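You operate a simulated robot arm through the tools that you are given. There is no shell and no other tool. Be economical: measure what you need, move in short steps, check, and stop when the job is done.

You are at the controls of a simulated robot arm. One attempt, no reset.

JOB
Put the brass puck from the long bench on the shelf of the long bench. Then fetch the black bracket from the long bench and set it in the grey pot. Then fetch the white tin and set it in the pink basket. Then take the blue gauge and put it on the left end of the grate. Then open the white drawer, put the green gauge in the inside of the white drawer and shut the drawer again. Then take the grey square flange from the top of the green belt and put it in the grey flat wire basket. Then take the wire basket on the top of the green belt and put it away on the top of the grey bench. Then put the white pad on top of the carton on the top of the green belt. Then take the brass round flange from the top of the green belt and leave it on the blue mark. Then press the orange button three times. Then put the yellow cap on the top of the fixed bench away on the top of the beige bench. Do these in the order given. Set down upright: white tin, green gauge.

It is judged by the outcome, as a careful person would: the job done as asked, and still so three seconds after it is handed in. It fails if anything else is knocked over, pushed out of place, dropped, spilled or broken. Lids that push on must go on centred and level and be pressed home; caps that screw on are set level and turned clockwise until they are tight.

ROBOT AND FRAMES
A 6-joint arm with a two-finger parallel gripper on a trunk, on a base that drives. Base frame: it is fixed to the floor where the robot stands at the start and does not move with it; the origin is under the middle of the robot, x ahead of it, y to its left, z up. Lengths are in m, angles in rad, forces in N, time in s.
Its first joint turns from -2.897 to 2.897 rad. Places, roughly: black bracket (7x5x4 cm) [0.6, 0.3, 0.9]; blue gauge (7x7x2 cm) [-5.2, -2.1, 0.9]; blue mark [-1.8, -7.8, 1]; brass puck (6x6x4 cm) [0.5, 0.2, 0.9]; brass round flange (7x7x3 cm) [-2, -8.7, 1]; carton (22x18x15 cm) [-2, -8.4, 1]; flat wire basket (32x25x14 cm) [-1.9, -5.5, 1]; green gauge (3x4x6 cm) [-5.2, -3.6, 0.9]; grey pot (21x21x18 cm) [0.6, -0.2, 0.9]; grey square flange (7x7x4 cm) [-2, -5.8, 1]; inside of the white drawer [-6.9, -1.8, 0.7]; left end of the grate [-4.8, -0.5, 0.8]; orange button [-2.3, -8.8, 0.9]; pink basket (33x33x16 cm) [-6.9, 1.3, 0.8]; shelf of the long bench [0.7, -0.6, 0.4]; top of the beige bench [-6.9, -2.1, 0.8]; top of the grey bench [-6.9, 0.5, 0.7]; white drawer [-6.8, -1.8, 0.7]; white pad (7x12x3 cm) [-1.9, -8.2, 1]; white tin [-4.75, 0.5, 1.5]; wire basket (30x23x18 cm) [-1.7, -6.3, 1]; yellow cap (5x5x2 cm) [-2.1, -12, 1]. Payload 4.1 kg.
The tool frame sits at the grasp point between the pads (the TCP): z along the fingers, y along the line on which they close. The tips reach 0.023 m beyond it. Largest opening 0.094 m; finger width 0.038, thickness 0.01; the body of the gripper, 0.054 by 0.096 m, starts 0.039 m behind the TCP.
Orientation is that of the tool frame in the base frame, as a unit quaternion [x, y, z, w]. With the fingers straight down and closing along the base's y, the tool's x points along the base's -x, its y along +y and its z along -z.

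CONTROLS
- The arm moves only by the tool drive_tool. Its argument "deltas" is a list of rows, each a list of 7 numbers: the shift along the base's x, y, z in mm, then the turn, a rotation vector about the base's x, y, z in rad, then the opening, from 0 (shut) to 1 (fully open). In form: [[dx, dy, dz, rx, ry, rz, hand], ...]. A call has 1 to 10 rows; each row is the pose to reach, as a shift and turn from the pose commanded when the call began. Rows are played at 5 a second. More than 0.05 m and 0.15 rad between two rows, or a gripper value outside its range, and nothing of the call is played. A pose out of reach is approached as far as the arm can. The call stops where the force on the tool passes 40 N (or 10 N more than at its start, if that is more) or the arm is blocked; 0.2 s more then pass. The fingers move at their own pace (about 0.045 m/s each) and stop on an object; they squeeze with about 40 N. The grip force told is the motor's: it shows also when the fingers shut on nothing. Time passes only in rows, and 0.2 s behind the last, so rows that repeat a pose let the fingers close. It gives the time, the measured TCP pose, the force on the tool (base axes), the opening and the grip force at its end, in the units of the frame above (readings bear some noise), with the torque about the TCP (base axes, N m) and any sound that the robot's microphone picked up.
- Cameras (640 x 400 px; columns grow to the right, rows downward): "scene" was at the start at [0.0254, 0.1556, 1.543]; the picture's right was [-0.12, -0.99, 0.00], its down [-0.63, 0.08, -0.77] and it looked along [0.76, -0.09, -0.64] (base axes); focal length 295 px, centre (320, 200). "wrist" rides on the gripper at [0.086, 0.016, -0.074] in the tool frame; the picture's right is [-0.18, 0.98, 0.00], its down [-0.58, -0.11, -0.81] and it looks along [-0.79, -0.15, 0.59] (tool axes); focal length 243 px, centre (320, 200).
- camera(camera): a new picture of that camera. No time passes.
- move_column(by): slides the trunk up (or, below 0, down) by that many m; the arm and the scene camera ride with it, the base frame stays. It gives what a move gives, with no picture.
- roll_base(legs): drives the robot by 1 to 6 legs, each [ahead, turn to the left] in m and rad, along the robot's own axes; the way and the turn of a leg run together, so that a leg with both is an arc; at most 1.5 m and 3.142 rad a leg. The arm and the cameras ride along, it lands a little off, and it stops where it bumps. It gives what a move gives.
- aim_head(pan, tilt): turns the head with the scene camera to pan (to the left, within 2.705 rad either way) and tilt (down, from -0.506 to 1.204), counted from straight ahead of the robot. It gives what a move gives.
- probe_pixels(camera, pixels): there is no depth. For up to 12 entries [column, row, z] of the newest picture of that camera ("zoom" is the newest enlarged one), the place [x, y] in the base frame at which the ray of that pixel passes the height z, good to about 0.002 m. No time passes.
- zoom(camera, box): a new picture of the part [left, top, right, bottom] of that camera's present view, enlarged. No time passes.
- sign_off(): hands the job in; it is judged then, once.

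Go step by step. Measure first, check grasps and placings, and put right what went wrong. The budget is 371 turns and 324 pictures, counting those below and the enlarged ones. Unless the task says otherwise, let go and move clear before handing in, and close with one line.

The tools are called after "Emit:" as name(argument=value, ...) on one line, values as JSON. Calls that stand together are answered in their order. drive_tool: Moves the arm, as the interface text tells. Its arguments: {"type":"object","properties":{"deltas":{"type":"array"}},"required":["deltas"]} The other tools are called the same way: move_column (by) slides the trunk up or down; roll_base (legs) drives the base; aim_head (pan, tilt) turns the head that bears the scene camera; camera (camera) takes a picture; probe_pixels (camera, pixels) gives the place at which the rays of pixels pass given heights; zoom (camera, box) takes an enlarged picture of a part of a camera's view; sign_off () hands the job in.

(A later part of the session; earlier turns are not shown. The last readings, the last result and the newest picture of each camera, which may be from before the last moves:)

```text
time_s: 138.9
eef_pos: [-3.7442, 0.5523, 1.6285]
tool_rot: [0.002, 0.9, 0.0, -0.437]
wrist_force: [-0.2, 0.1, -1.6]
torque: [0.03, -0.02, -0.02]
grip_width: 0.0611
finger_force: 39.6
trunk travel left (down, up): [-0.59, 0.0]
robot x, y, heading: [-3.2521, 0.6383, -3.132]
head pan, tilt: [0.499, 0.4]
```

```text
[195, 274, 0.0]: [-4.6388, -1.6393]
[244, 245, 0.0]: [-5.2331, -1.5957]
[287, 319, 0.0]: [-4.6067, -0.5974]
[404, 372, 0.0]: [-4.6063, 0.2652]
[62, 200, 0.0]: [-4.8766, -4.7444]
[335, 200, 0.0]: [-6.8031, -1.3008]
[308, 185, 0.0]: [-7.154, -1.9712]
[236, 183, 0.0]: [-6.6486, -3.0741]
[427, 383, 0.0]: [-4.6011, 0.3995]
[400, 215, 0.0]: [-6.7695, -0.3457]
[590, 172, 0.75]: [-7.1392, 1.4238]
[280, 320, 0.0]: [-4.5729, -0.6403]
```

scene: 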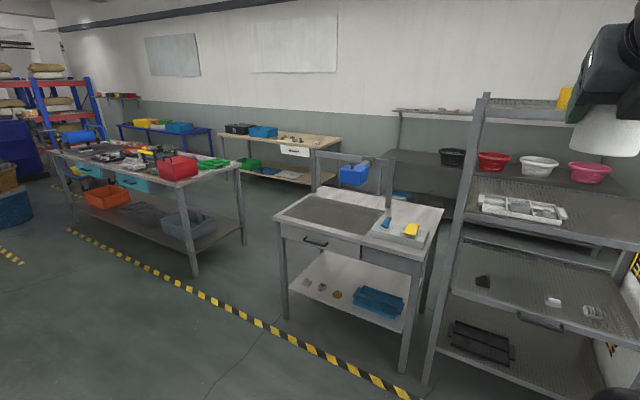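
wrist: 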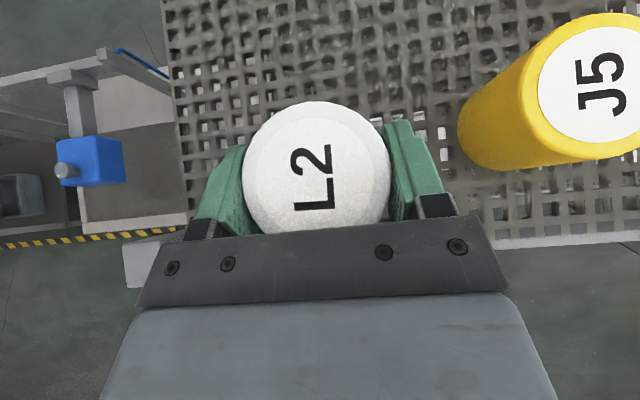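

There is a roughly 0.95 m gap between the tables (y −1.6 to −0.63) leading to the back aisle. I'll drive to its mouth at (−3.7,−1.1).

Emit:
roll_base(legs=[[0, 1.308], [0.9, 0], [0.9, 0], [0, -1.315]])

Emit:
aim_head(pan=0.0, tilt=0.5)

Emit:
camera(camera="scene")

```text
time_s: 154.5
eef_pos: [-4.1961, -1.1924, 1.6271]
tool_rot: [0.005, 0.9, 0.002, -0.437]
wrist_force: [0.4, -0.3, -2.5]
torque: [-0.02, -0.01, -0.03]
grip_width: 0.061
finger_force: 40.1
trunk travel left (down, up): [-0.59, 0.0]
robot x, y, heading: [-3.7071, -1.1074, -3.141]
head pan, tilt: [0.499, 0.4]
```

```text
time_s: 155.4
eef_pos: [-4.1965, -1.1907, 1.6268]
tool_rot: [0.006, 0.9, 0.002, -0.437]
wrist_force: [-0.6, -0.2, -1.0]
torque: [-0.02, 0.01, -0.02]
grip_width: 0.0612
finger_force: 40.2
trunk travel left (down, up): [-0.59, 0.0]
robot x, y, heading: [-3.7054, -1.1097, -3.135]
head pan, tilt: [0.0, 0.499]
```

```text
261 pictures are left
```

scene: 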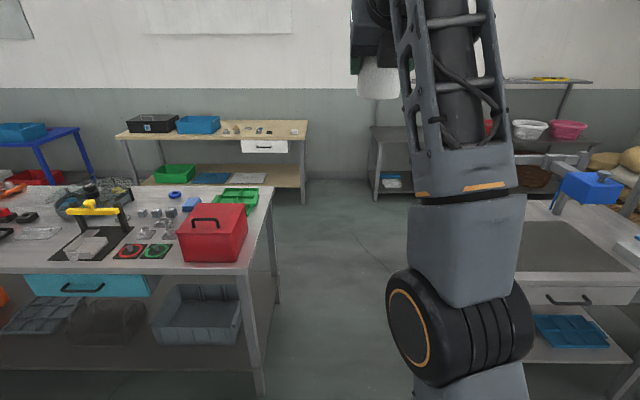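

I'm aligned with the gap. I'll drive through in two legs.

Emit:
roll_base(legs=[[1.1, 0], [1.0, 0]])

Emit:
aim_head(pan=-0.5, tilt=0.4)

Emit:
camera(camera="scene")

```text
time_s: 165.8
eef_pos: [-6.2935, -1.2082, 1.6266]
tool_rot: [0.005, 0.9, 0.002, -0.436]
wrist_force: [0.5, -1.1, -2.1]
torque: [0.03, 0.0, 0.02]
grip_width: 0.0612
finger_force: 40.0
trunk travel left (down, up): [-0.59, 0.0]
robot x, y, heading: [-5.8075, -1.1262, -3.14]
head pan, tilt: [0.0, 0.499]
```

```text
time_s: 166.7
eef_pos: [-6.2933, -1.2073, 1.6265]
tool_rot: [0.005, 0.9, 0.002, -0.436]
wrist_force: [-0.3, 0.0, -1.9]
torque: [0.0, -0.02, 0.01]
grip_width: 0.0613
finger_force: 39.8
trunk travel left (down, up): [-0.59, 0.0]
robot x, y, heading: [-5.8025, -1.1244, -3.14]
head pan, tilt: [-0.499, 0.4]
```

```text
260 pictures are left
```

scene: 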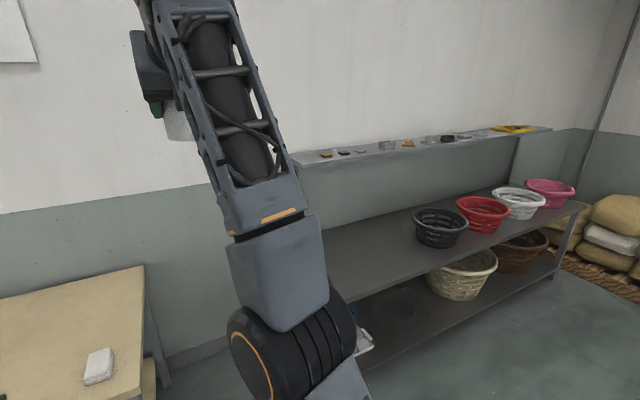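

Emit:
probe_pixels(camera="scene", pixels=[[588, 203, 0.75], [363, 340, 0.75], [555, 275, 0.0], [142, 398, 0.8], [550, 193, 0.85], [550, 193, 0.8], [300, 165, 1.2], [552, 128, 1.2], [600, 280, 0.0]])

Emit:
aim_head(pan=-1.6, tilt=0.6)

Emit:
camera(camera="scene")

```text
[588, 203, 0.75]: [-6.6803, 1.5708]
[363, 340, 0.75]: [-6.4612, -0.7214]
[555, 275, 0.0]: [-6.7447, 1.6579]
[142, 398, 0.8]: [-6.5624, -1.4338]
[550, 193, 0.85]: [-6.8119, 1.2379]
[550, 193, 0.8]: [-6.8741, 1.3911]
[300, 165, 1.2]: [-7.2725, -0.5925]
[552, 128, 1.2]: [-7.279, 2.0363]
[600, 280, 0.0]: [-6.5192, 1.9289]
```

```text
time_s: 168.1
eef_pos: [-6.2932, -1.2077, 1.6269]
tool_rot: [0.005, 0.9, 0.002, -0.436]
wrist_force: [0.0, -0.4, -1.7]
torque: [-0.02, -0.02, 0.01]
grip_width: 0.0613
finger_force: 39.4
trunk travel left (down, up): [-0.59, 0.0]
robot x, y, heading: [-5.8054, -1.1251, -3.141]
head pan, tilt: [-1.6, 0.6]
```

```text
259 pictures are left
```

scene: 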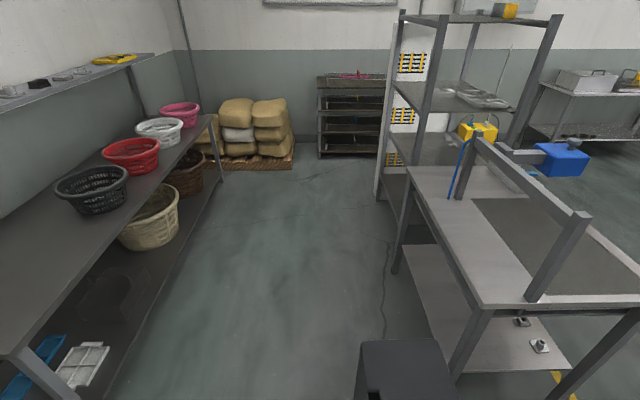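

Emit:
probe_pixels(camera="scene", pixels=[[220, 182, 0.0], [218, 115, 0.75], [30, 355, 0.75], [395, 272, 0.0], [448, 372, 0.0], [410, 168, 0.86], [478, 300, 0.86], [378, 200, 0.0], [290, 168, 0.0], [178, 128, 0.75], [360, 345, 0.5], [440, 340, 0.5]])

```text
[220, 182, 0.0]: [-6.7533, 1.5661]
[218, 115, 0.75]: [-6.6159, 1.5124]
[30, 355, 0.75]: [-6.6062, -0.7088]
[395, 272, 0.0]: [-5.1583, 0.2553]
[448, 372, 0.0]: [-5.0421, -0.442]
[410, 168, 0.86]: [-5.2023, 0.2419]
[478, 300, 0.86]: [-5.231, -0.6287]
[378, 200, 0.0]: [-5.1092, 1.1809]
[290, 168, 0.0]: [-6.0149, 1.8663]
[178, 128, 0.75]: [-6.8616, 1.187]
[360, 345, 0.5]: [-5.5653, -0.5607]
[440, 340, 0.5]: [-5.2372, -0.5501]
```

The aisle is wide (bench front x −6.61, table back −5.23). I'll turn to face +y, drive to y≈1.25 and turn back to face the bench.

Emit:
roll_base(legs=[[0, -1.57], [1.2, 0], [1.17, 0], [0, 1.57]])

Emit:
aim_head(pan=0.0, tilt=0.6)

Emit:
camera(camera="scene")

```text
time_s: 187.4
eef_pos: [-6.2871, 1.1708, 1.6277]
tool_rot: [0.009, 0.9, 0.004, -0.436]
wrist_force: [-0.8, -0.3, -2.3]
torque: [-0.02, -0.01, 0.03]
grip_width: 0.061
finger_force: 40.4
trunk travel left (down, up): [-0.59, 0.0]
robot x, y, heading: [-5.7926, 1.2493, 3.135]
head pan, tilt: [-1.6, 0.6]
```

```text
time_s: 189.0
eef_pos: [-6.2867, 1.172, 1.6271]
tool_rot: [0.009, 0.9, 0.004, -0.436]
wrist_force: [0.0, -0.1, -1.7]
torque: [-0.02, -0.03, -0.02]
grip_width: 0.061
finger_force: 39.7
trunk travel left (down, up): [-0.59, 0.0]
robot x, y, heading: [-5.7983, 1.2497, 3.137]
head pan, tilt: [0.0, 0.6]
```

```text
258 pictures are left
```

scene: 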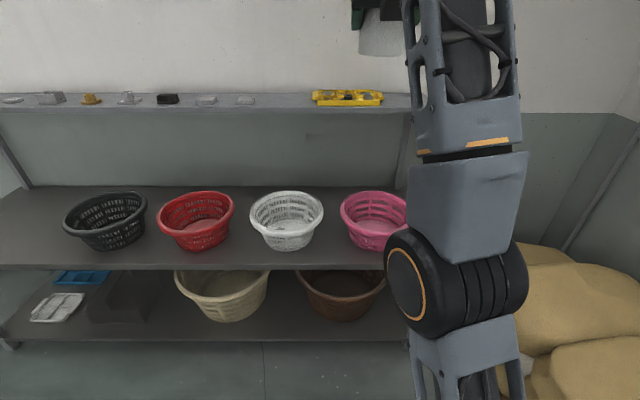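

Emit:
probe_pixels(camera="scene", pixels=[[200, 267, 0.75], [200, 267, 0.72], [341, 208, 0.89], [375, 191, 0.89], [372, 232, 0.89], [375, 191, 0.87], [372, 232, 0.87], [341, 208, 0.87], [375, 250, 0.73], [375, 112, 1.2], [375, 112, 1.15]])

Emit:
zoom(camera="scene", box=[240, 160, 440, 285])

```text
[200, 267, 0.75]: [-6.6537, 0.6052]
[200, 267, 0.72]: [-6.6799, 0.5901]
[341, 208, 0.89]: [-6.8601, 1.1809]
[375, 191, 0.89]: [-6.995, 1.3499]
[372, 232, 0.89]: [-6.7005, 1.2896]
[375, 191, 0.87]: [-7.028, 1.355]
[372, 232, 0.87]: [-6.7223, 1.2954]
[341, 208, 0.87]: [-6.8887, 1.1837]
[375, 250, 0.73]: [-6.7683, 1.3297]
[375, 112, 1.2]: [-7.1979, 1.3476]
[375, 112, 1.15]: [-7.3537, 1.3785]
```

```text
3.20 times, centred on (340, 222) of scene
```

zoom: 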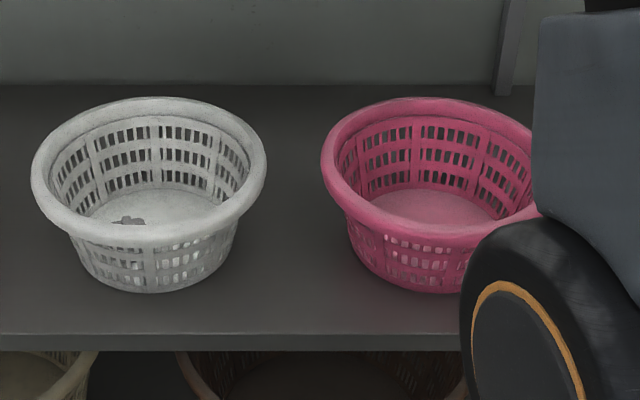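

The pink basket is centred near (−6.845,1.335) with its rim at z≈0.89. I'll sidestep with an S-move to (−6.2,1.42), then lower the trunk.

Emit:
roll_base(legs=[[0, -0.4], [0.435, 0], [0, 0.4]])

Emit:
move_column(by=-0.4)

Emit:
camera(camera="scene")

Emit:
camera(camera="wrist")

```text
time_s: 194.1
eef_pos: [-6.6873, 1.3392, 1.627]
tool_rot: [0.008, 0.9, 0.005, -0.436]
wrist_force: [-0.6, -0.2, -1.5]
torque: [0.0, -0.01, 0.0]
grip_width: 0.0611
finger_force: 40.6
trunk travel left (down, up): [-0.59, 0.0]
robot x, y, heading: [-6.1988, 1.4206, 3.138]
head pan, tilt: [0.0, 0.6]
```

```text
time_s: 197.9
eef_pos: [-6.6864, 1.3403, 1.2276]
tool_rot: [0.008, 0.9, 0.004, -0.436]
wrist_force: [0.1, 0.1, -2.5]
torque: [0.0, -0.02, 0.0]
grip_width: 0.0608
finger_force: 40.4
trunk travel left (down, up): [-0.19, 0.4]
robot x, y, heading: [-6.196, 1.4191, 3.139]
head pan, tilt: [0.0, 0.6]
```

```text
256 pictures are left
```

scene: 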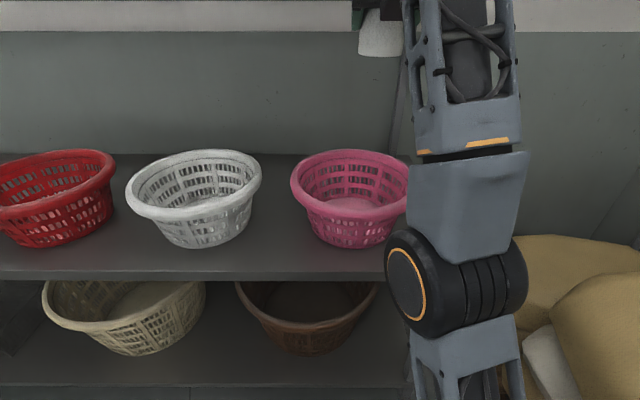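

```text
255 pictures are left
```

wrist: 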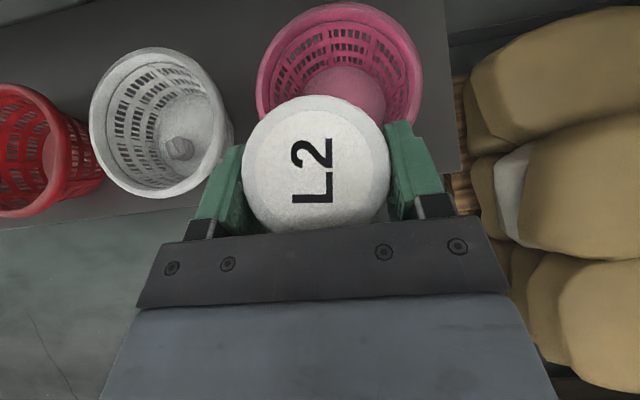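

Emit:
probe_pixels(camera="wrist", pixels=[[257, 80, 0.88], [422, 75, 0.88], [330, 3, 0.88], [342, 95, 0.74], [257, 80, 0.86], [422, 75, 0.86], [330, 3, 0.86]])

Emit:
probe_pixels(camera="scene", pixels=[[291, 184, 0.88], [352, 150, 0.88], [345, 219, 0.88], [291, 184, 0.86], [352, 150, 0.86], [345, 219, 0.86], [150, 276, 0.73], [352, 248, 0.73]])

```text
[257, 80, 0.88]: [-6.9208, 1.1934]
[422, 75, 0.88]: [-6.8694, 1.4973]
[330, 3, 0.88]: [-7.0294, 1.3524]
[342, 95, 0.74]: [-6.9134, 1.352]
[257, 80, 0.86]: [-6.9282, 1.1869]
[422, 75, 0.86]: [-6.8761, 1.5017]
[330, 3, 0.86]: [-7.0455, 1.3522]
```

```text
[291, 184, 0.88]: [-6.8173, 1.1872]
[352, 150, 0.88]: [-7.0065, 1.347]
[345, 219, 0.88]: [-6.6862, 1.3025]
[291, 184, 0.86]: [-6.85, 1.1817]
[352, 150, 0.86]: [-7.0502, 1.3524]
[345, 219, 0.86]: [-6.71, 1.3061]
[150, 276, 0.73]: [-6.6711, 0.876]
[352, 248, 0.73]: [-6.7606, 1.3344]
```

The rim is at z≈0.868 and the basket centre is (−6.868,1.346). I'll move out over it and start lowering.

Emit:
drive_tool(deltas=[[-44, 2, -10, 0, 0, 0, 0], [-88, 4, -20, 0, 0, 0, 0], [-132, 6, -30, 0, 0, 0, 0], [-176, 6, -40, 0, 0, 0, 0], [-219, 6, -50, 0, 0, 0, 0], [-219, 6, -95, 0, 0, 0, 0], [-219, 6, -140, 0, 0, 0, 0], [-219, 6, -185, 0, 0, 0, 0], [-219, 6, -230, 0, 0, 0, 0]])

Emit:
camera(camera="scene")

Emit:
camera(camera="wrist")

```text
time_s: 199.9
eef_pos: [-6.9053, 1.3463, 0.9953]
tool_rot: [0.008, 0.9, 0.003, -0.436]
wrist_force: [0.2, 0.5, -2.3]
torque: [-0.02, -0.01, 0.0]
grip_width: 0.0609
finger_force: 39.8
out of reach, approached as far as the arm can: row 1, 2, 3, 4, 5, 6, 7
trunk travel left (down, up): [-0.19, 0.4]
robot x, y, heading: [-6.1965, 1.4196, 3.144]
head pan, tilt: [0.0, 0.6]
```

```text
254 pictures are left
```

scene: 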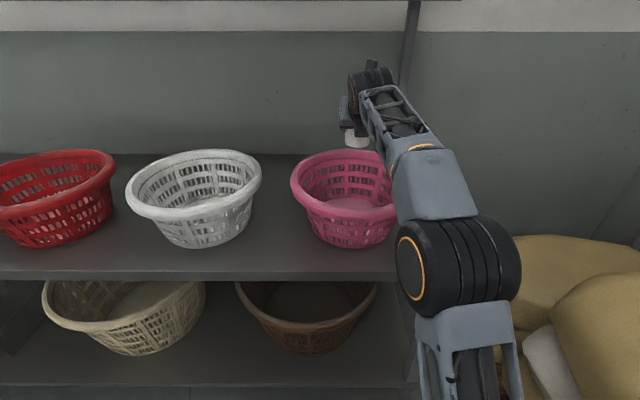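

```text
253 pictures are left
```

wrist: 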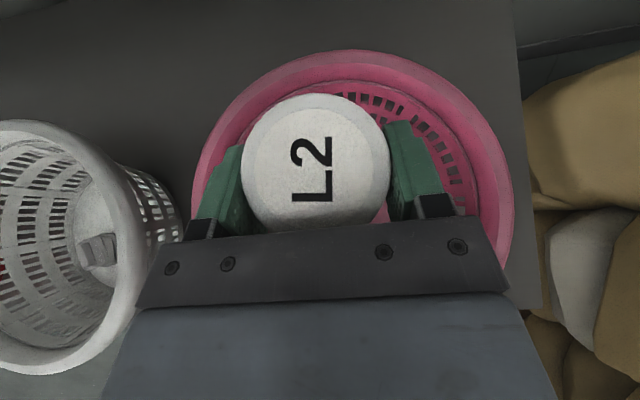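

Well aligned. I'll push 2 cm deeper so that the wrist clears the near rim, then lower in steps.

Emit:
drive_tool(deltas=[[-10, 0, -20, 0, 0, 0, 0], [-20, 0, -45, 0, 0, 0, 0], [-20, 0, -80, 0, 0, 0, 0], [-20, 0, -115, 0, 0, 0, 0], [-20, 0, -140, 0, 0, 0, 0]])

Emit:
zoom(camera="scene", box=[240, 80, 500, 242])

Emit:
camera(camera="wrist")

```text
time_s: 201.1
eef_pos: [-6.9254, 1.3465, 0.8559]
tool_rot: [0.007, 0.9, 0.003, -0.435]
wrist_force: [0.6, -1.0, -1.4]
torque: [0.01, -0.01, 0.02]
grip_width: 0.061
finger_force: 39.6
trunk travel left (down, up): [-0.19, 0.4]
robot x, y, heading: [-6.1965, 1.421, 3.142]
head pan, tilt: [0.0, 0.6]
```

```text
2.46 times, centred on (370, 161) of scene
```

zoom: 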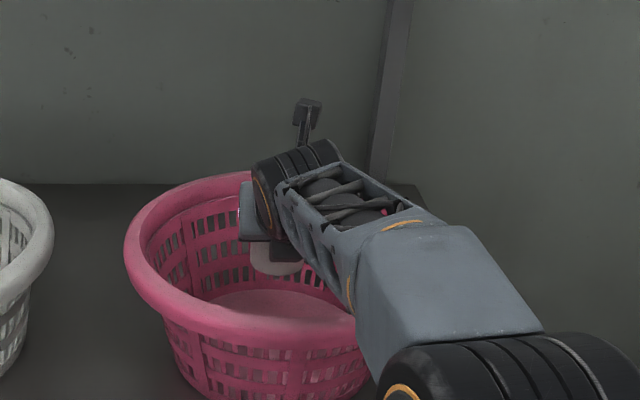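

```text
251 pictures are left
```

wrist: 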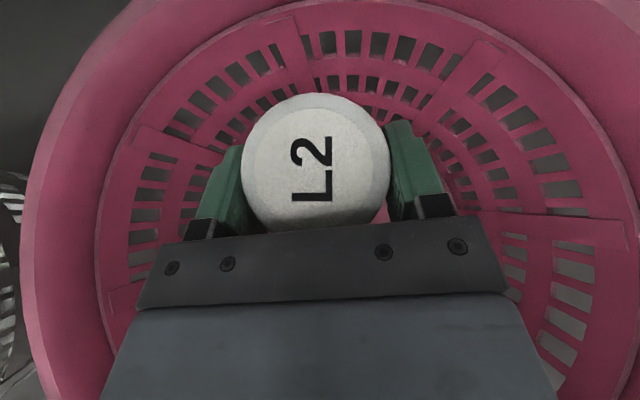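

The forearm might graze the near rim. I'll raise the trunk 0.3 m so the forearm slopes down more steeply, then lower again with the arm.

Emit:
move_column(by=0.3)

Emit:
drive_tool(deltas=[[0, 0, -40, 0, 0, 0, 0], [0, 0, -80, 0, 0, 0, 0], [0, 0, -120, 0, 0, 0, 0], [0, 0, -160, 0, 0, 0, 0], [0, 0, -200, 0, 0, 0, 0], [0, 0, -240, 0, 0, 0, 0], [0, 0, -280, 0, 0, 0, 0], [0, 0, -305, 0, 0, 0, 0]])

Emit:
aim_head(pan=0.0, tilt=0.75)

Emit:
camera(camera="scene")

Emit:
camera(camera="wrist")

```text
time_s: 204.1
eef_pos: [-6.9259, 1.3459, 1.1568]
tool_rot: [0.008, 0.9, 0.003, -0.436]
wrist_force: [-0.6, 0.2, -2.2]
torque: [-0.02, -0.01, -0.02]
grip_width: 0.0609
finger_force: 39.8
trunk travel left (down, up): [-0.49, 0.1]
robot x, y, heading: [-6.1961, 1.4214, 3.137]
head pan, tilt: [0.0, 0.6]
```

```text
time_s: 205.9
eef_pos: [-6.928, 1.3462, 0.8514]
tool_rot: [0.007, 0.9, 0.003, -0.436]
wrist_force: [-0.8, 0.7, -2.6]
torque: [-0.01, -0.04, 0.0]
grip_width: 0.0611
finger_force: 40.2
trunk travel left (down, up): [-0.49, 0.1]
robot x, y, heading: [-6.1968, 1.4214, 3.139]
head pan, tilt: [0.0, 0.6]
```

```text
time_s: 206.6
eef_pos: [-6.9273, 1.347, 0.852]
tool_rot: [0.008, 0.9, 0.003, -0.436]
wrist_force: [0.1, -0.4, -1.8]
torque: [-0.04, 0.03, -0.03]
grip_width: 0.061
finger_force: 39.9
trunk travel left (down, up): [-0.49, 0.1]
robot x, y, heading: [-6.196, 1.4192, 3.138]
head pan, tilt: [0.0, 0.75]
```

```text
250 pictures are left
```

scene: 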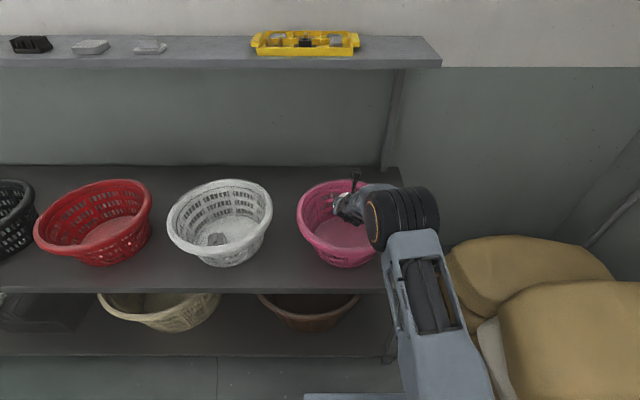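

```text
249 pictures are left
```

wrist: 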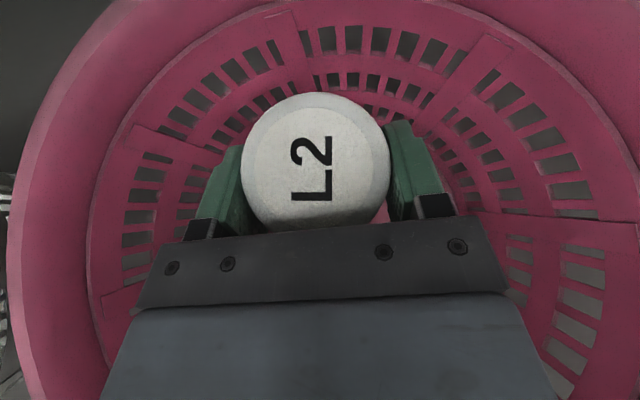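

The elbow is now well clear above. I'll continue down.

Emit:
drive_tool(deltas=[[0, 0, -15, 0, 0, 0, 0], [0, 0, -30, 0, 0, 0, 0], [0, 0, -45, 0, 0, 0, 0], [0, 0, -55, 0, 0, 0, 0], [0, 0, -62, 0, 0, 0, 0]])

Emit:
zoom(camera="scene", box=[280, 150, 480, 275])

```text
time_s: 207.8
eef_pos: [-6.9287, 1.3457, 0.7901]
tool_rot: [0.007, 0.9, 0.003, -0.435]
wrist_force: [-0.3, 0.3, -1.5]
torque: [0.01, -0.05, 0.02]
grip_width: 0.061
finger_force: 39.7
trunk travel left (down, up): [-0.49, 0.1]
robot x, y, heading: [-6.1983, 1.4227, 3.139]
head pan, tilt: [0.0, 0.75]
```

```text
3.20 times, centred on (380, 212) of scene
```

zoom: 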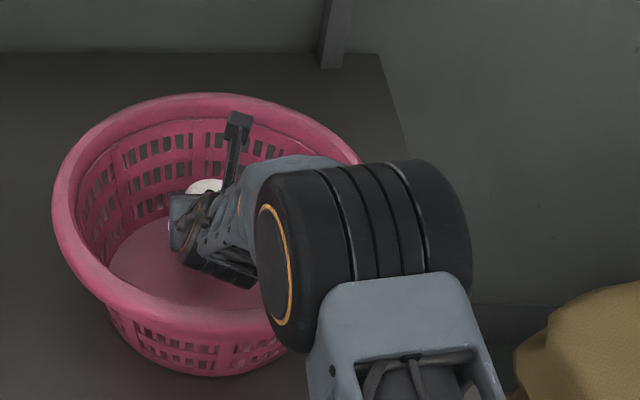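

Emit:
drive_tool(deltas=[[0, 0, -4, 0, 0, 0, 0], [0, 0, -8, 0, 0, 0, 0]])

Emit:
drive_tool(deltas=[[0, 0, -3, 0, 0, 0, 0], [0, 0, -6, 0, 0, 0, 0]])

```text
time_s: 208.4
eef_pos: [-6.9261, 1.3452, 0.7829]
tool_rot: [0.007, 0.9, 0.002, -0.436]
wrist_force: [-0.5, -0.4, -1.9]
torque: [-0.02, -0.02, -0.01]
grip_width: 0.061
finger_force: 40.9
trunk travel left (down, up): [-0.49, 0.1]
robot x, y, heading: [-6.2008, 1.42, 3.147]
head pan, tilt: [0.0, 0.75]
```

```text
time_s: 209.0
eef_pos: [-6.9281, 1.3461, 0.7795]
tool_rot: [0.008, 0.899, 0.003, -0.438]
wrist_force: [3.2, -0.6, 11.7]
torque: [0.02, -0.39, -0.03]
grip_width: 0.061
finger_force: 40.4
trunk travel left (down, up): [-0.49, 0.1]
robot x, y, heading: [-6.1965, 1.4192, 3.137]
head pan, tilt: [0.0, 0.75]
```

Contact on the tin's bottom. I'll ease up, open, and withdraw along the tool axis.

Emit:
drive_tool(deltas=[[0, 0, 2, 0, 0, 0, 0], [0, 0, 2, 0, 0, 0, 0.4], [0, 0, 2, 0, 0, 0, 0.8], [0, 0, 2, 0, 0, 0, 1], [0, 0, 2, 0, 0, 0, 1]])

Emit:
camera(camera="wrist")

```text
time_s: 210.2
eef_pos: [-6.9257, 1.3463, 0.7786]
tool_rot: [0.007, 0.9, 0.003, -0.436]
wrist_force: [-0.2, -0.7, -0.6]
torque: [0.02, 0.01, 0.0]
grip_width: 0.0942
finger_force: 0.1
trunk travel left (down, up): [-0.49, 0.1]
robot x, y, heading: [-6.1947, 1.4211, 3.139]
head pan, tilt: [0.0, 0.75]
```

```text
247 pictures are left
```

wrist: 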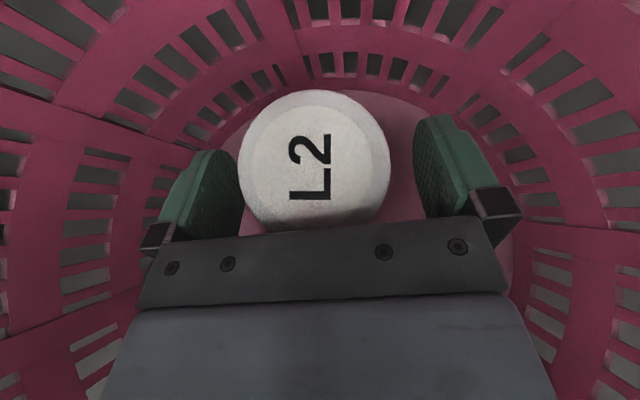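

Released and standing. I'll lift straight up and clear.

Emit:
drive_tool(deltas=[[3, 0, 25, 0, 0, 0, 1], [6, 0, 55, 0, 0, 0, 1], [10, 0, 95, 0, 0, 0, 1], [14, 0, 135, 0, 0, 0, 1], [20, 0, 180, 0, 0, 0, 1], [40, 0, 220, 0, 0, 0, 1], [70, 0, 260, 0, 0, 0, 1], [100, 0, 300, 0, 0, 0, 1], [140, 0, 320, 0, 0, 0, 1], [180, 0, 340, 0, 0, 0, 1]])

Emit:
camera(camera="scene")

Emit:
camera(camera="wrist")

```text
time_s: 212.4
eef_pos: [-6.7469, 1.3471, 1.1197]
tool_rot: [0.008, 0.9, 0.004, -0.436]
wrist_force: [0.1, 0.1, -0.8]
torque: [0.0, -0.01, -0.02]
grip_width: 0.0941
finger_force: 0.0
trunk travel left (down, up): [-0.49, 0.1]
robot x, y, heading: [-6.196, 1.4175, 3.138]
head pan, tilt: [0.0, 0.75]
```

```text
246 pictures are left
```

scene: 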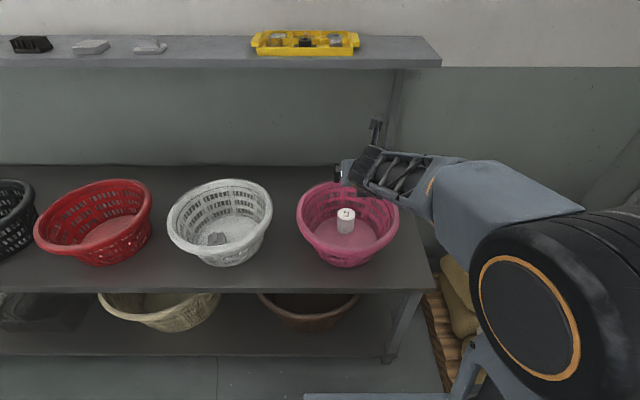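

```text
245 pictures are left
```

wrist: 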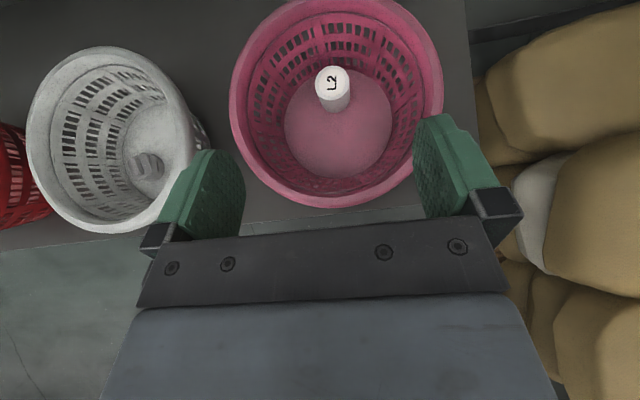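

The tin stands upright in the pink basket. I'll back out and restore the tool to pointing straight down with its original yaw.

Emit:
roll_base(legs=[[-0.4, 0]])

Emit:
drive_tool(deltas=[[0, 0, 20, 0, -0.14, 0, 1], [0, 0, 40, 0, -0.28, 0, 1], [0, 0, 60, 0, -0.42, 0, 1], [10, 0, 80, 0, -0.56, 0, 1], [30, 0, 100, 0, -0.7, 0, 1], [50, 0, 100, 0, -0.82, 0, 1], [70, 0, 100, 0, -0.92, 0, 1]])

Emit:
drive_tool(deltas=[[10, 0, 0, 0, 0, -0.145, 1], [20, 0, 0, 0, 0, -0.29, 1], [30, 0, 0, 0, 0, -0.435, 1], [40, 0, 0, 0, 0, -0.58, 1], [40, 0, 0, 0, 0, -0.725, 1], [40, 0, 0, 0, 0, -0.87, 1], [40, 0, 0, 0, 0, -1.015, 1], [40, 0, 0, 0, 0, -1.16, 1], [40, 0, 0, 0, 0, -1.305, 1], [40, 0, 0, 0, 0, -1.45, 1]])

Emit:
drive_tool(deltas=[[0, 10, 0, 0, 0, -0.145, 1], [0, 20, 0, 0, 0, -0.29, 1], [0, 30, 0, 0, 0, -0.435, 1], [0, 40, 0, 0, 0, -0.58, 1], [0, 50, 0, 0, 0, -0.725, 1], [0, 60, 0, 0, 0, -0.87, 1], [0, 70, 0, 0, 0, -1.015, 1], [0, 70, 0, 0, 0, -1.16, 1], [0, 70, 0, 0, 0, -1.305, 1], [0, 70, 0, 0, 0, -1.45, 1]])

Emit:
drive_tool(deltas=[[0, 0, 0, 0, 0, -0.12, 1], [0, 0, 0, 0, 0, -0.235, 1]])

```text
time_s: 214.9
eef_pos: [-6.3483, 1.3475, 1.1182]
tool_rot: [0.008, 0.9, 0.003, -0.436]
wrist_force: [0.1, -0.4, -0.4]
torque: [0.0, -0.02, -0.04]
grip_width: 0.0938
finger_force: 0.0
trunk travel left (down, up): [-0.49, 0.1]
robot x, y, heading: [-5.8001, 1.4199, 3.135]
head pan, tilt: [0.0, 0.75]
```

```text
time_s: 216.5
eef_pos: [-6.2778, 1.3481, 1.2199]
tool_rot: [0.006, 1.0, 0.006, 0.01]
wrist_force: [0.6, 0.8, -0.4]
torque: [-0.03, -0.02, 0.02]
grip_width: 0.0941
finger_force: 0.1
trunk travel left (down, up): [-0.49, 0.1]
robot x, y, heading: [-5.7976, 1.419, 3.138]
head pan, tilt: [0.0, 0.75]
```

```text
time_s: 218.7
eef_pos: [-6.2385, 1.3492, 1.22]
tool_rot: [0.669, 0.743, 0.0, 0.011]
wrist_force: [0.0, 0.2, -0.5]
torque: [0.0, 0.0, -0.05]
grip_width: 0.0941
finger_force: 0.1
trunk travel left (down, up): [-0.49, 0.1]
robot x, y, heading: [-5.7972, 1.422, 3.143]
head pan, tilt: [0.0, 0.75]
```

```text
time_s: 220.9
eef_pos: [-6.2371, 1.4173, 1.2192]
tool_rot: [0.994, 0.113, -0.008, 0.008]
wrist_force: [0.5, 0.5, -0.4]
torque: [0.02, -0.04, -0.01]
grip_width: 0.0941
finger_force: 0.0
trunk travel left (down, up): [-0.49, 0.1]
robot x, y, heading: [-5.8009, 1.4196, 3.138]
head pan, tilt: [0.0, 0.75]
```

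```text
time_s: 221.5
eef_pos: [-6.2374, 1.4177, 1.2182]
tool_rot: [1.0, -0.003, -0.009, 0.007]
wrist_force: [-0.4, -0.7, -0.5]
torque: [0.02, -0.02, 0.0]
grip_width: 0.0941
finger_force: 0.0
trunk travel left (down, up): [-0.49, 0.1]
robot x, y, heading: [-5.7957, 1.4189, 3.135]
head pan, tilt: [0.0, 0.75]
```

Now I'll drive along the aisle to y≈−2.1 and face the long table with the blue gauge.

Emit:
roll_base(legs=[[0, 1.578], [1.2, 0], [1.2, 0], [1.1, 0], [0, 1.57]])

Emit:
aim_head(pan=0.2, tilt=0.75)

Emit:
camera(camera="scene")

```text
time_s: 246.2
eef_pos: [-5.3384, -2.0803, 1.219]
tool_rot: [-0.001, 1.0, 0.007, 0.009]
wrist_force: [-0.7, -0.6, 0.2]
torque: [0.01, 0.0, 0.02]
grip_width: 0.094
finger_force: 0.0
trunk travel left (down, up): [-0.49, 0.1]
robot x, y, heading: [-5.7787, -2.0826, 0.003]
head pan, tilt: [0.0, 0.75]
```

```text
time_s: 246.9
eef_pos: [-5.3374, -2.0786, 1.2199]
tool_rot: [-0.001, 1.0, 0.007, 0.009]
wrist_force: [0.1, 0.5, -0.1]
torque: [0.01, -0.01, 0.06]
grip_width: 0.0938
finger_force: 0.0
trunk travel left (down, up): [-0.49, 0.1]
robot x, y, heading: [-5.7769, -2.0829, 0.006]
head pan, tilt: [0.201, 0.75]
```

```text
244 pictures are left
```

scene: 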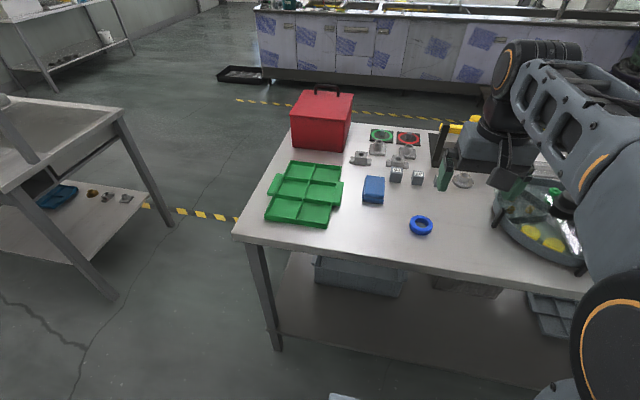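

The blue gauge is the ring at (421,225). I'll zoom and measure.

Emit:
zoom(camera="scene", box=[360, 170, 480, 245])

Emit:
probe_pixels(camera="scene", pixels=[[421, 225, 0.87], [421, 225, 0.85], [409, 225, 0.87], [434, 225, 0.87], [235, 235, 0.86], [590, 293, 0.86]])

Emit:
camera(camera="wrist")

```text
5.33 times, centred on (420, 208) of scene
```

zoom: 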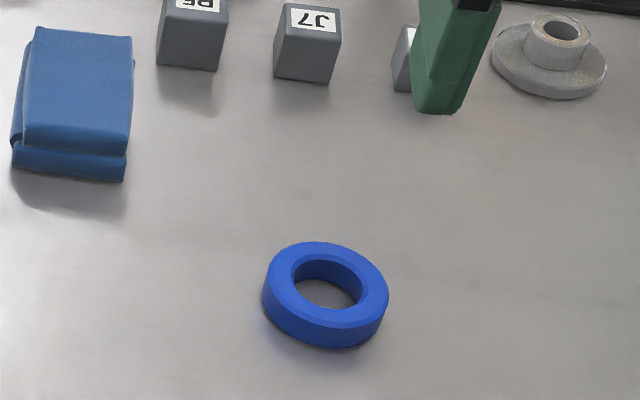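

```text
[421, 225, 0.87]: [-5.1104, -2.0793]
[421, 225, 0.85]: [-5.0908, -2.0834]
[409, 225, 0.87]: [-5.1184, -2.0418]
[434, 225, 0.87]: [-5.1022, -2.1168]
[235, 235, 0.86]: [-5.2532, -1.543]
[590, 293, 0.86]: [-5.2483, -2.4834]
```

```text
242 pictures are left
```

wrist: 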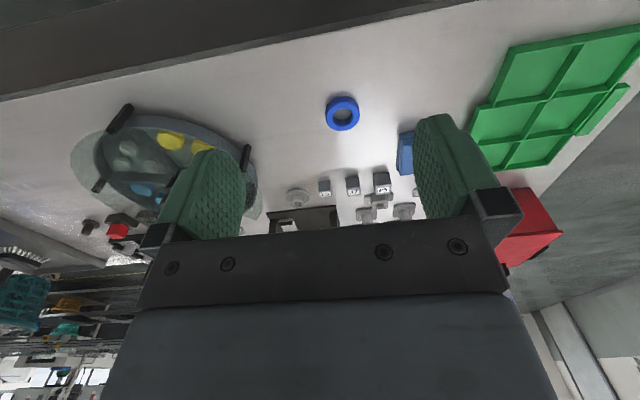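

Emit:
probe_pixels(camera="wrist", pixels=[[342, 114, 0.87], [342, 114, 0.89], [342, 114, 0.91], [325, 113, 0.89], [360, 115, 0.89]])

Emit:
probe_pixels(camera="zoom", pixels=[[327, 287, 0.87], [327, 287, 0.89], [327, 287, 0.91], [264, 285, 0.89], [389, 290, 0.89]])

```text
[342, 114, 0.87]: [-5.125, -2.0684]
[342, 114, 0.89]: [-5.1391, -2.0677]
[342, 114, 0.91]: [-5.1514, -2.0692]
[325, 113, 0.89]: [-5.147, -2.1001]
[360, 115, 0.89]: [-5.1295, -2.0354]
```

```text
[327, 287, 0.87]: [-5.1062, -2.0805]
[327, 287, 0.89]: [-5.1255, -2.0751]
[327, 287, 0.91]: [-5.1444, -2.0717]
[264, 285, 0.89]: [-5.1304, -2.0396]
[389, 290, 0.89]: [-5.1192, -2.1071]
```

The ring is at about (−5.14,−2.072). I'll move over it and re-measure close up.

Emit:
drive_tool(deltas=[[33, 2, -30, 0, 0, 0, 1], [66, 4, -60, 0, 0, 0, 1], [99, 6, -90, 0, 0, 0, 1], [132, 8, -120, 0, 0, 0, 1], [165, 8, -150, 0, 0, 0, 1], [198, 8, -180, 0, 0, 0, 1], [198, 8, -210, 0, 0, 0, 1]])

Emit:
camera(camera="wrist")

Emit:
camera(camera="scene")

```text
time_s: 248.5
eef_pos: [-5.1385, -2.0719, 1.0087]
tool_rot: [-0.001, 1.0, 0.007, 0.009]
wrist_force: [0.7, 0.3, 0.1]
torque: [0.03, 0.02, 0.0]
grip_width: 0.0939
finger_force: 0.1
trunk travel left (down, up): [-0.49, 0.1]
robot x, y, heading: [-5.7796, -2.0846, 0.008]
head pan, tilt: [0.201, 0.75]
```

```text
241 pictures are left
```

wrist: 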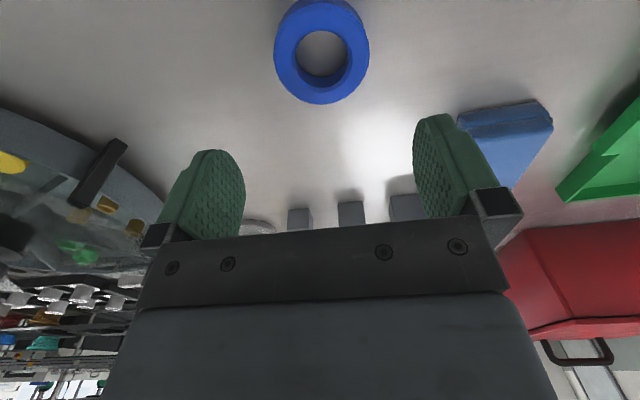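

```text
240 pictures are left
```

scene: 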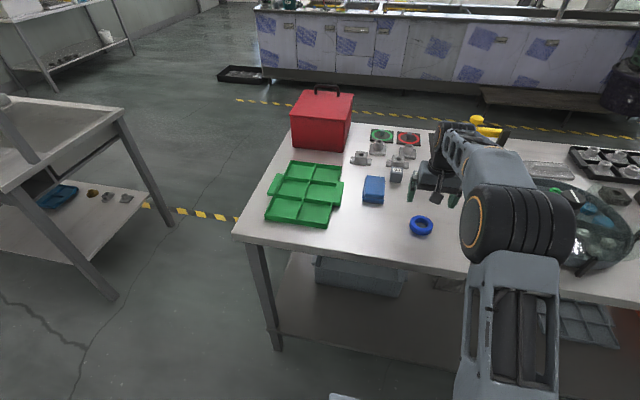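

Emit:
probe_pixels(camera="wrist", pixels=[[321, 53, 0.87], [321, 53, 0.89], [321, 53, 0.91], [274, 50, 0.89], [369, 55, 0.89]])

Emit:
probe_pixels(camera="scene", pixels=[[421, 224, 0.87], [421, 224, 0.89], [421, 224, 0.91]])

```text
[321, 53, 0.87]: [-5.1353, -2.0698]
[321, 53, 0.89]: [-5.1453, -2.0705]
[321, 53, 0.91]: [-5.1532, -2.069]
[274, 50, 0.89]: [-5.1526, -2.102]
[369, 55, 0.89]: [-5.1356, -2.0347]
```

```text
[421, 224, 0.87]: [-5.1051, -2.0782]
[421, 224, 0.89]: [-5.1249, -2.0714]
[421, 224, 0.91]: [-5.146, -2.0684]
```

The ring top is between z 0.89 and 0.92. I'll descend part-way and look again.

Emit:
drive_tool(deltas=[[-10, 2, -30, 0, 0, 0, 1], [-10, 2, -58, 0, 0, 0, 1]])

Emit:
camera(camera="wrist")

Emit:
zoom(camera="scene", box=[360, 150, 520, 250])

```text
time_s: 249.1
eef_pos: [-5.1489, -2.0693, 0.95]
tool_rot: [-0.001, 1.0, 0.006, 0.009]
wrist_force: [0.7, -0.6, -0.3]
torque: [-0.01, 0.01, 0.02]
grip_width: 0.0941
finger_force: 0.1
trunk travel left (down, up): [-0.49, 0.1]
robot x, y, heading: [-5.7794, -2.085, 0.004]
head pan, tilt: [0.201, 0.75]
```

```text
239 pictures are left
```

wrist: 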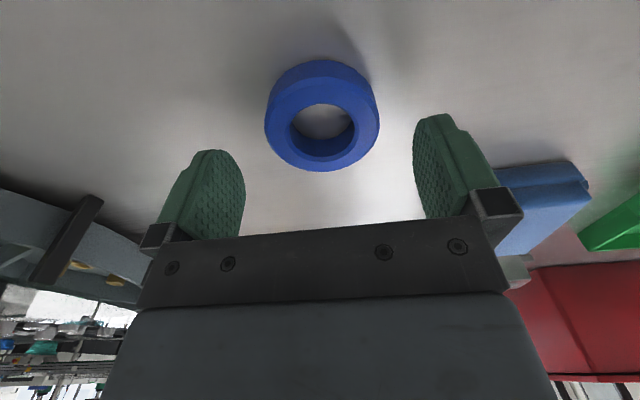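

```text
4.00 times, centred on (440, 200) of scene
```

zoom: 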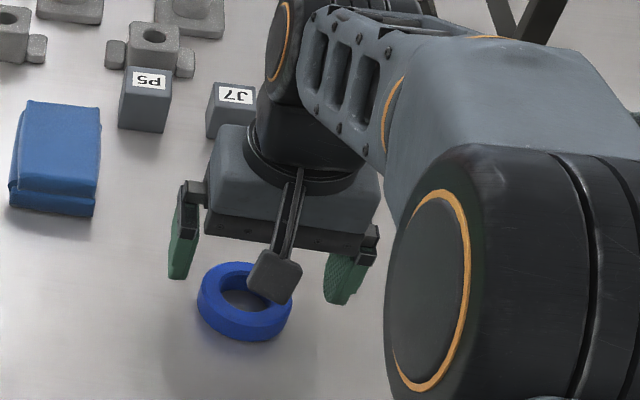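

Emit:
probe_pixels(camera="wrist", pixels=[[322, 123, 0.895], [264, 116, 0.895], [379, 116, 0.895], [322, 171, 0.895], [320, 60, 0.875]])

```text
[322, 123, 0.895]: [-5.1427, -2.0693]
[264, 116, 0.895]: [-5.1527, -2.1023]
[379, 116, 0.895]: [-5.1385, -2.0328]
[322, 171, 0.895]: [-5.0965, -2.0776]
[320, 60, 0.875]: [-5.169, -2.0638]
```

The ring centre is (−5.133,−2.068). I'll descend to z≈0.902.

Emit:
drive_tool(deltas=[[15, 1, -20, 0, 0, 0, 1], [15, 1, -38, 0, 0, 0, 1], [15, 1, -47, 0, 0, 0, 1]])

Emit:
camera(camera="wrist")

```text
time_s: 249.8
eef_pos: [-5.1337, -2.0676, 0.9247]
tool_rot: [0.0, 1.0, 0.006, 0.019]
wrist_force: [-14.7, 1.3, 18.6]
torque: [-0.9, 0.64, -0.78]
grip_width: 0.0937
finger_force: 0.0
trunk travel left (down, up): [-0.49, 0.1]
robot x, y, heading: [-5.7772, -2.0858, 0.004]
head pan, tilt: [0.201, 0.75]
stopped in row 3: the force on the tool passed its limit (the readings are from after the stop); the commanded pose is now the measured one
```

```text
237 pictures are left
```

wrist: 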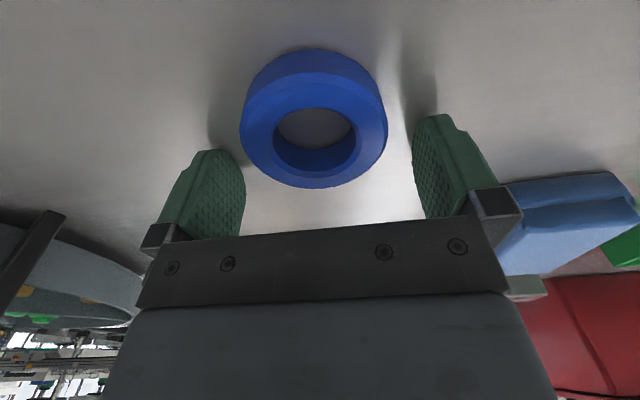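

Contact came early (z 0.925), on the −y finger according to the torque. I'll look before moving.

Emit:
zoom(camera="scene", box=[380, 160, 500, 235])

Emit:
zoom(camera="wrist", box=[140, 100, 300, 260])

```text
5.33 times, centred on (440, 198) of scene
```

zoom: 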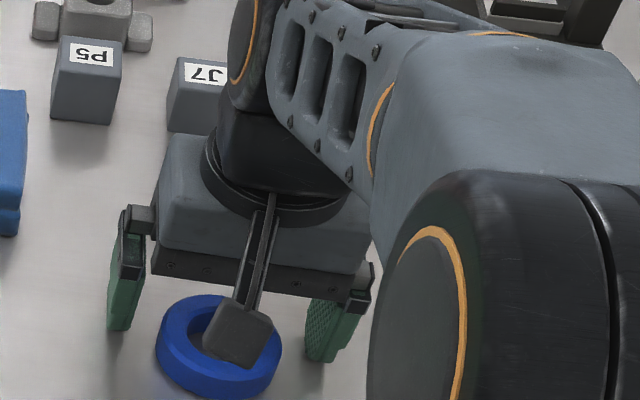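

```text
2.50 times, centred on (220, 180) of wrist
```

zoom: 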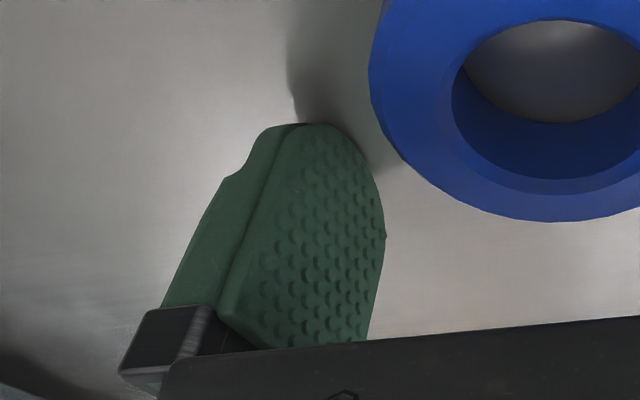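

The −y finger's shadow meets its tip, so the table top is at z≈0.90. I'll raise a few mm and re-measure the ring at z 0.92.

Emit:
drive_tool(deltas=[[0, 0, 4, 0, 0, 0, 1], [0, 0, 6, 0, 0, 0, 1]])

Emit:
camera(camera="wrist")

Emit:
probe_pixels(camera="wrist", pixels=[[240, 130, 0.92], [386, 130, 0.92], [315, 187, 0.92], [315, 187, 0.91], [315, 50, 0.9], [240, 130, 0.91], [386, 130, 0.91], [315, 140, 0.9]])

```text
time_s: 250.4
eef_pos: [-5.1292, -2.068, 0.9266]
tool_rot: [-0.001, 1.0, 0.006, 0.018]
wrist_force: [-0.1, 0.0, 0.0]
torque: [-0.01, -0.01, 0.01]
grip_width: 0.0938
finger_force: 0.0
trunk travel left (down, up): [-0.49, 0.1]
robot x, y, heading: [-5.7786, -2.0861, 0.0]
head pan, tilt: [0.201, 0.75]
```

```text
234 pictures are left
```

wrist: 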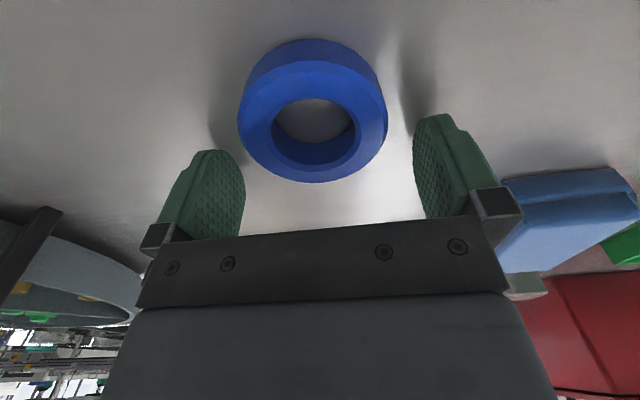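

```text
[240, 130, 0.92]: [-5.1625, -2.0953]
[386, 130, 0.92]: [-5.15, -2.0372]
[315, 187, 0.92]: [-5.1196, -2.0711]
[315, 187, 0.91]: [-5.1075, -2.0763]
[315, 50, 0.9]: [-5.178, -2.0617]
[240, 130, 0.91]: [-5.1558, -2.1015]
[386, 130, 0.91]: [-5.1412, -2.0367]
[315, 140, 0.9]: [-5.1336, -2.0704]
```

The ring is really about 6 cm wide with its top near 0.917 and centre (−5.146,−2.067). I'll correct the slight tilt and centre on it at this height.

Emit:
drive_tool(deltas=[[-8, 1, 4, 0, 0.02, 0, 1], [-16, 1, 3, 0, 0.034, 0, 1], [-16, 1, 1, 0, 0.034, 0, 1]])

Emit:
camera(camera="wrist")

```text
time_s: 251.2
eef_pos: [-5.1465, -2.0663, 0.9283]
tool_rot: [-0.001, 1.0, 0.006, 0.0]
wrist_force: [0.1, 0.0, -0.4]
torque: [0.02, -0.02, 0.0]
grip_width: 0.0941
finger_force: 0.1
trunk travel left (down, up): [-0.49, 0.1]
robot x, y, heading: [-5.7768, -2.0856, -0.002]
head pan, tilt: [0.201, 0.75]
```

```text
233 pictures are left
```

wrist: 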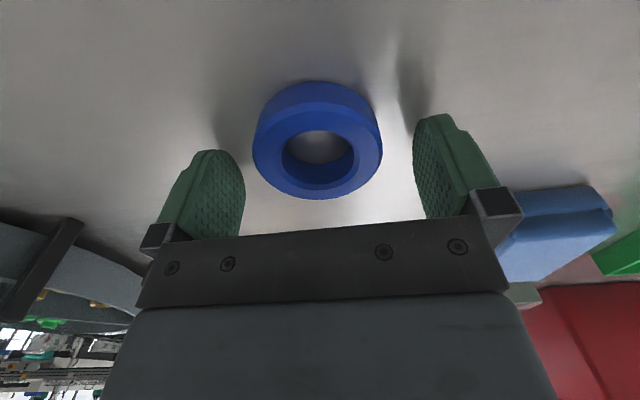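

Emit:
probe_pixels(camera="wrist", pixels=[[252, 145, 0.917], [383, 145, 0.917], [318, 199, 0.917], [318, 105, 0.917], [318, 82, 0.897]])

Emit:
drive_tool(deltas=[[0, 0, -2, 0, 0, 0, 1], [0, 0, -3, 0, 0, 0, 1]])

```text
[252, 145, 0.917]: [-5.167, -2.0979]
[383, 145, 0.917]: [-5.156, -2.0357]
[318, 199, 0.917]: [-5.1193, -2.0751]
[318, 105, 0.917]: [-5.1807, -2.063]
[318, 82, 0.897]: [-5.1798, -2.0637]
```

```text
time_s: 251.8
eef_pos: [-5.1461, -2.0673, 0.9258]
tool_rot: [-0.001, 1.0, 0.006, 0.001]
wrist_force: [0.1, -0.4, 0.8]
torque: [-0.03, 0.01, 0.01]
grip_width: 0.0943
finger_force: 0.0
trunk travel left (down, up): [-0.49, 0.1]
robot x, y, heading: [-5.7801, -2.0835, 0.001]
head pan, tilt: [0.201, 0.75]
```

Centred within 4 mm. I'll close and lift.

Emit:
drive_tool(deltas=[[-3, 0, 0, 0, 0, 0, 0.7], [-3, 0, 0, 0, 0, 0, 0.3], [-3, 0, 0, 0, 0, 0, 0], [-3, 0, 0, 0, 0, 0, 0], [-3, 0, 30, 0, 0, 0, 0], [-3, 0, 70, 0, 0, 0, 0], [-3, 0, 110, 0, 0, 0, 0], [-3, 0, 150, 0, 0, 0, 0]])

Emit:
camera(camera="wrist")

```text
time_s: 253.6
eef_pos: [-5.1486, -2.0681, 1.0753]
tool_rot: [-0.001, 1.0, 0.006, 0.0]
wrist_force: [0.1, 0.1, -2.7]
torque: [-0.02, 0.01, -0.01]
grip_width: 0.0613
finger_force: 39.6
trunk travel left (down, up): [-0.49, 0.1]
robot x, y, heading: [-5.7745, -2.0836, 0.008]
head pan, tilt: [0.201, 0.75]
```

```text
232 pictures are left
```

wrist: 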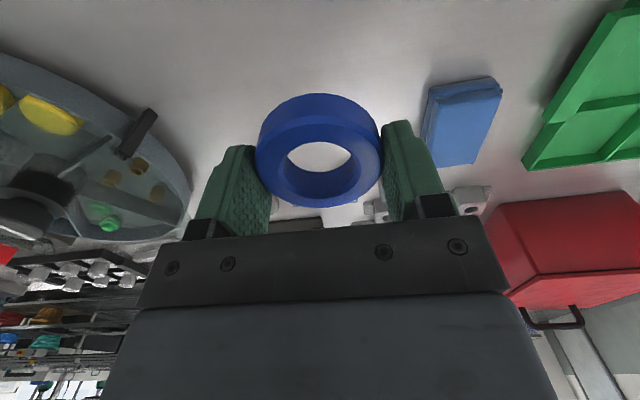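

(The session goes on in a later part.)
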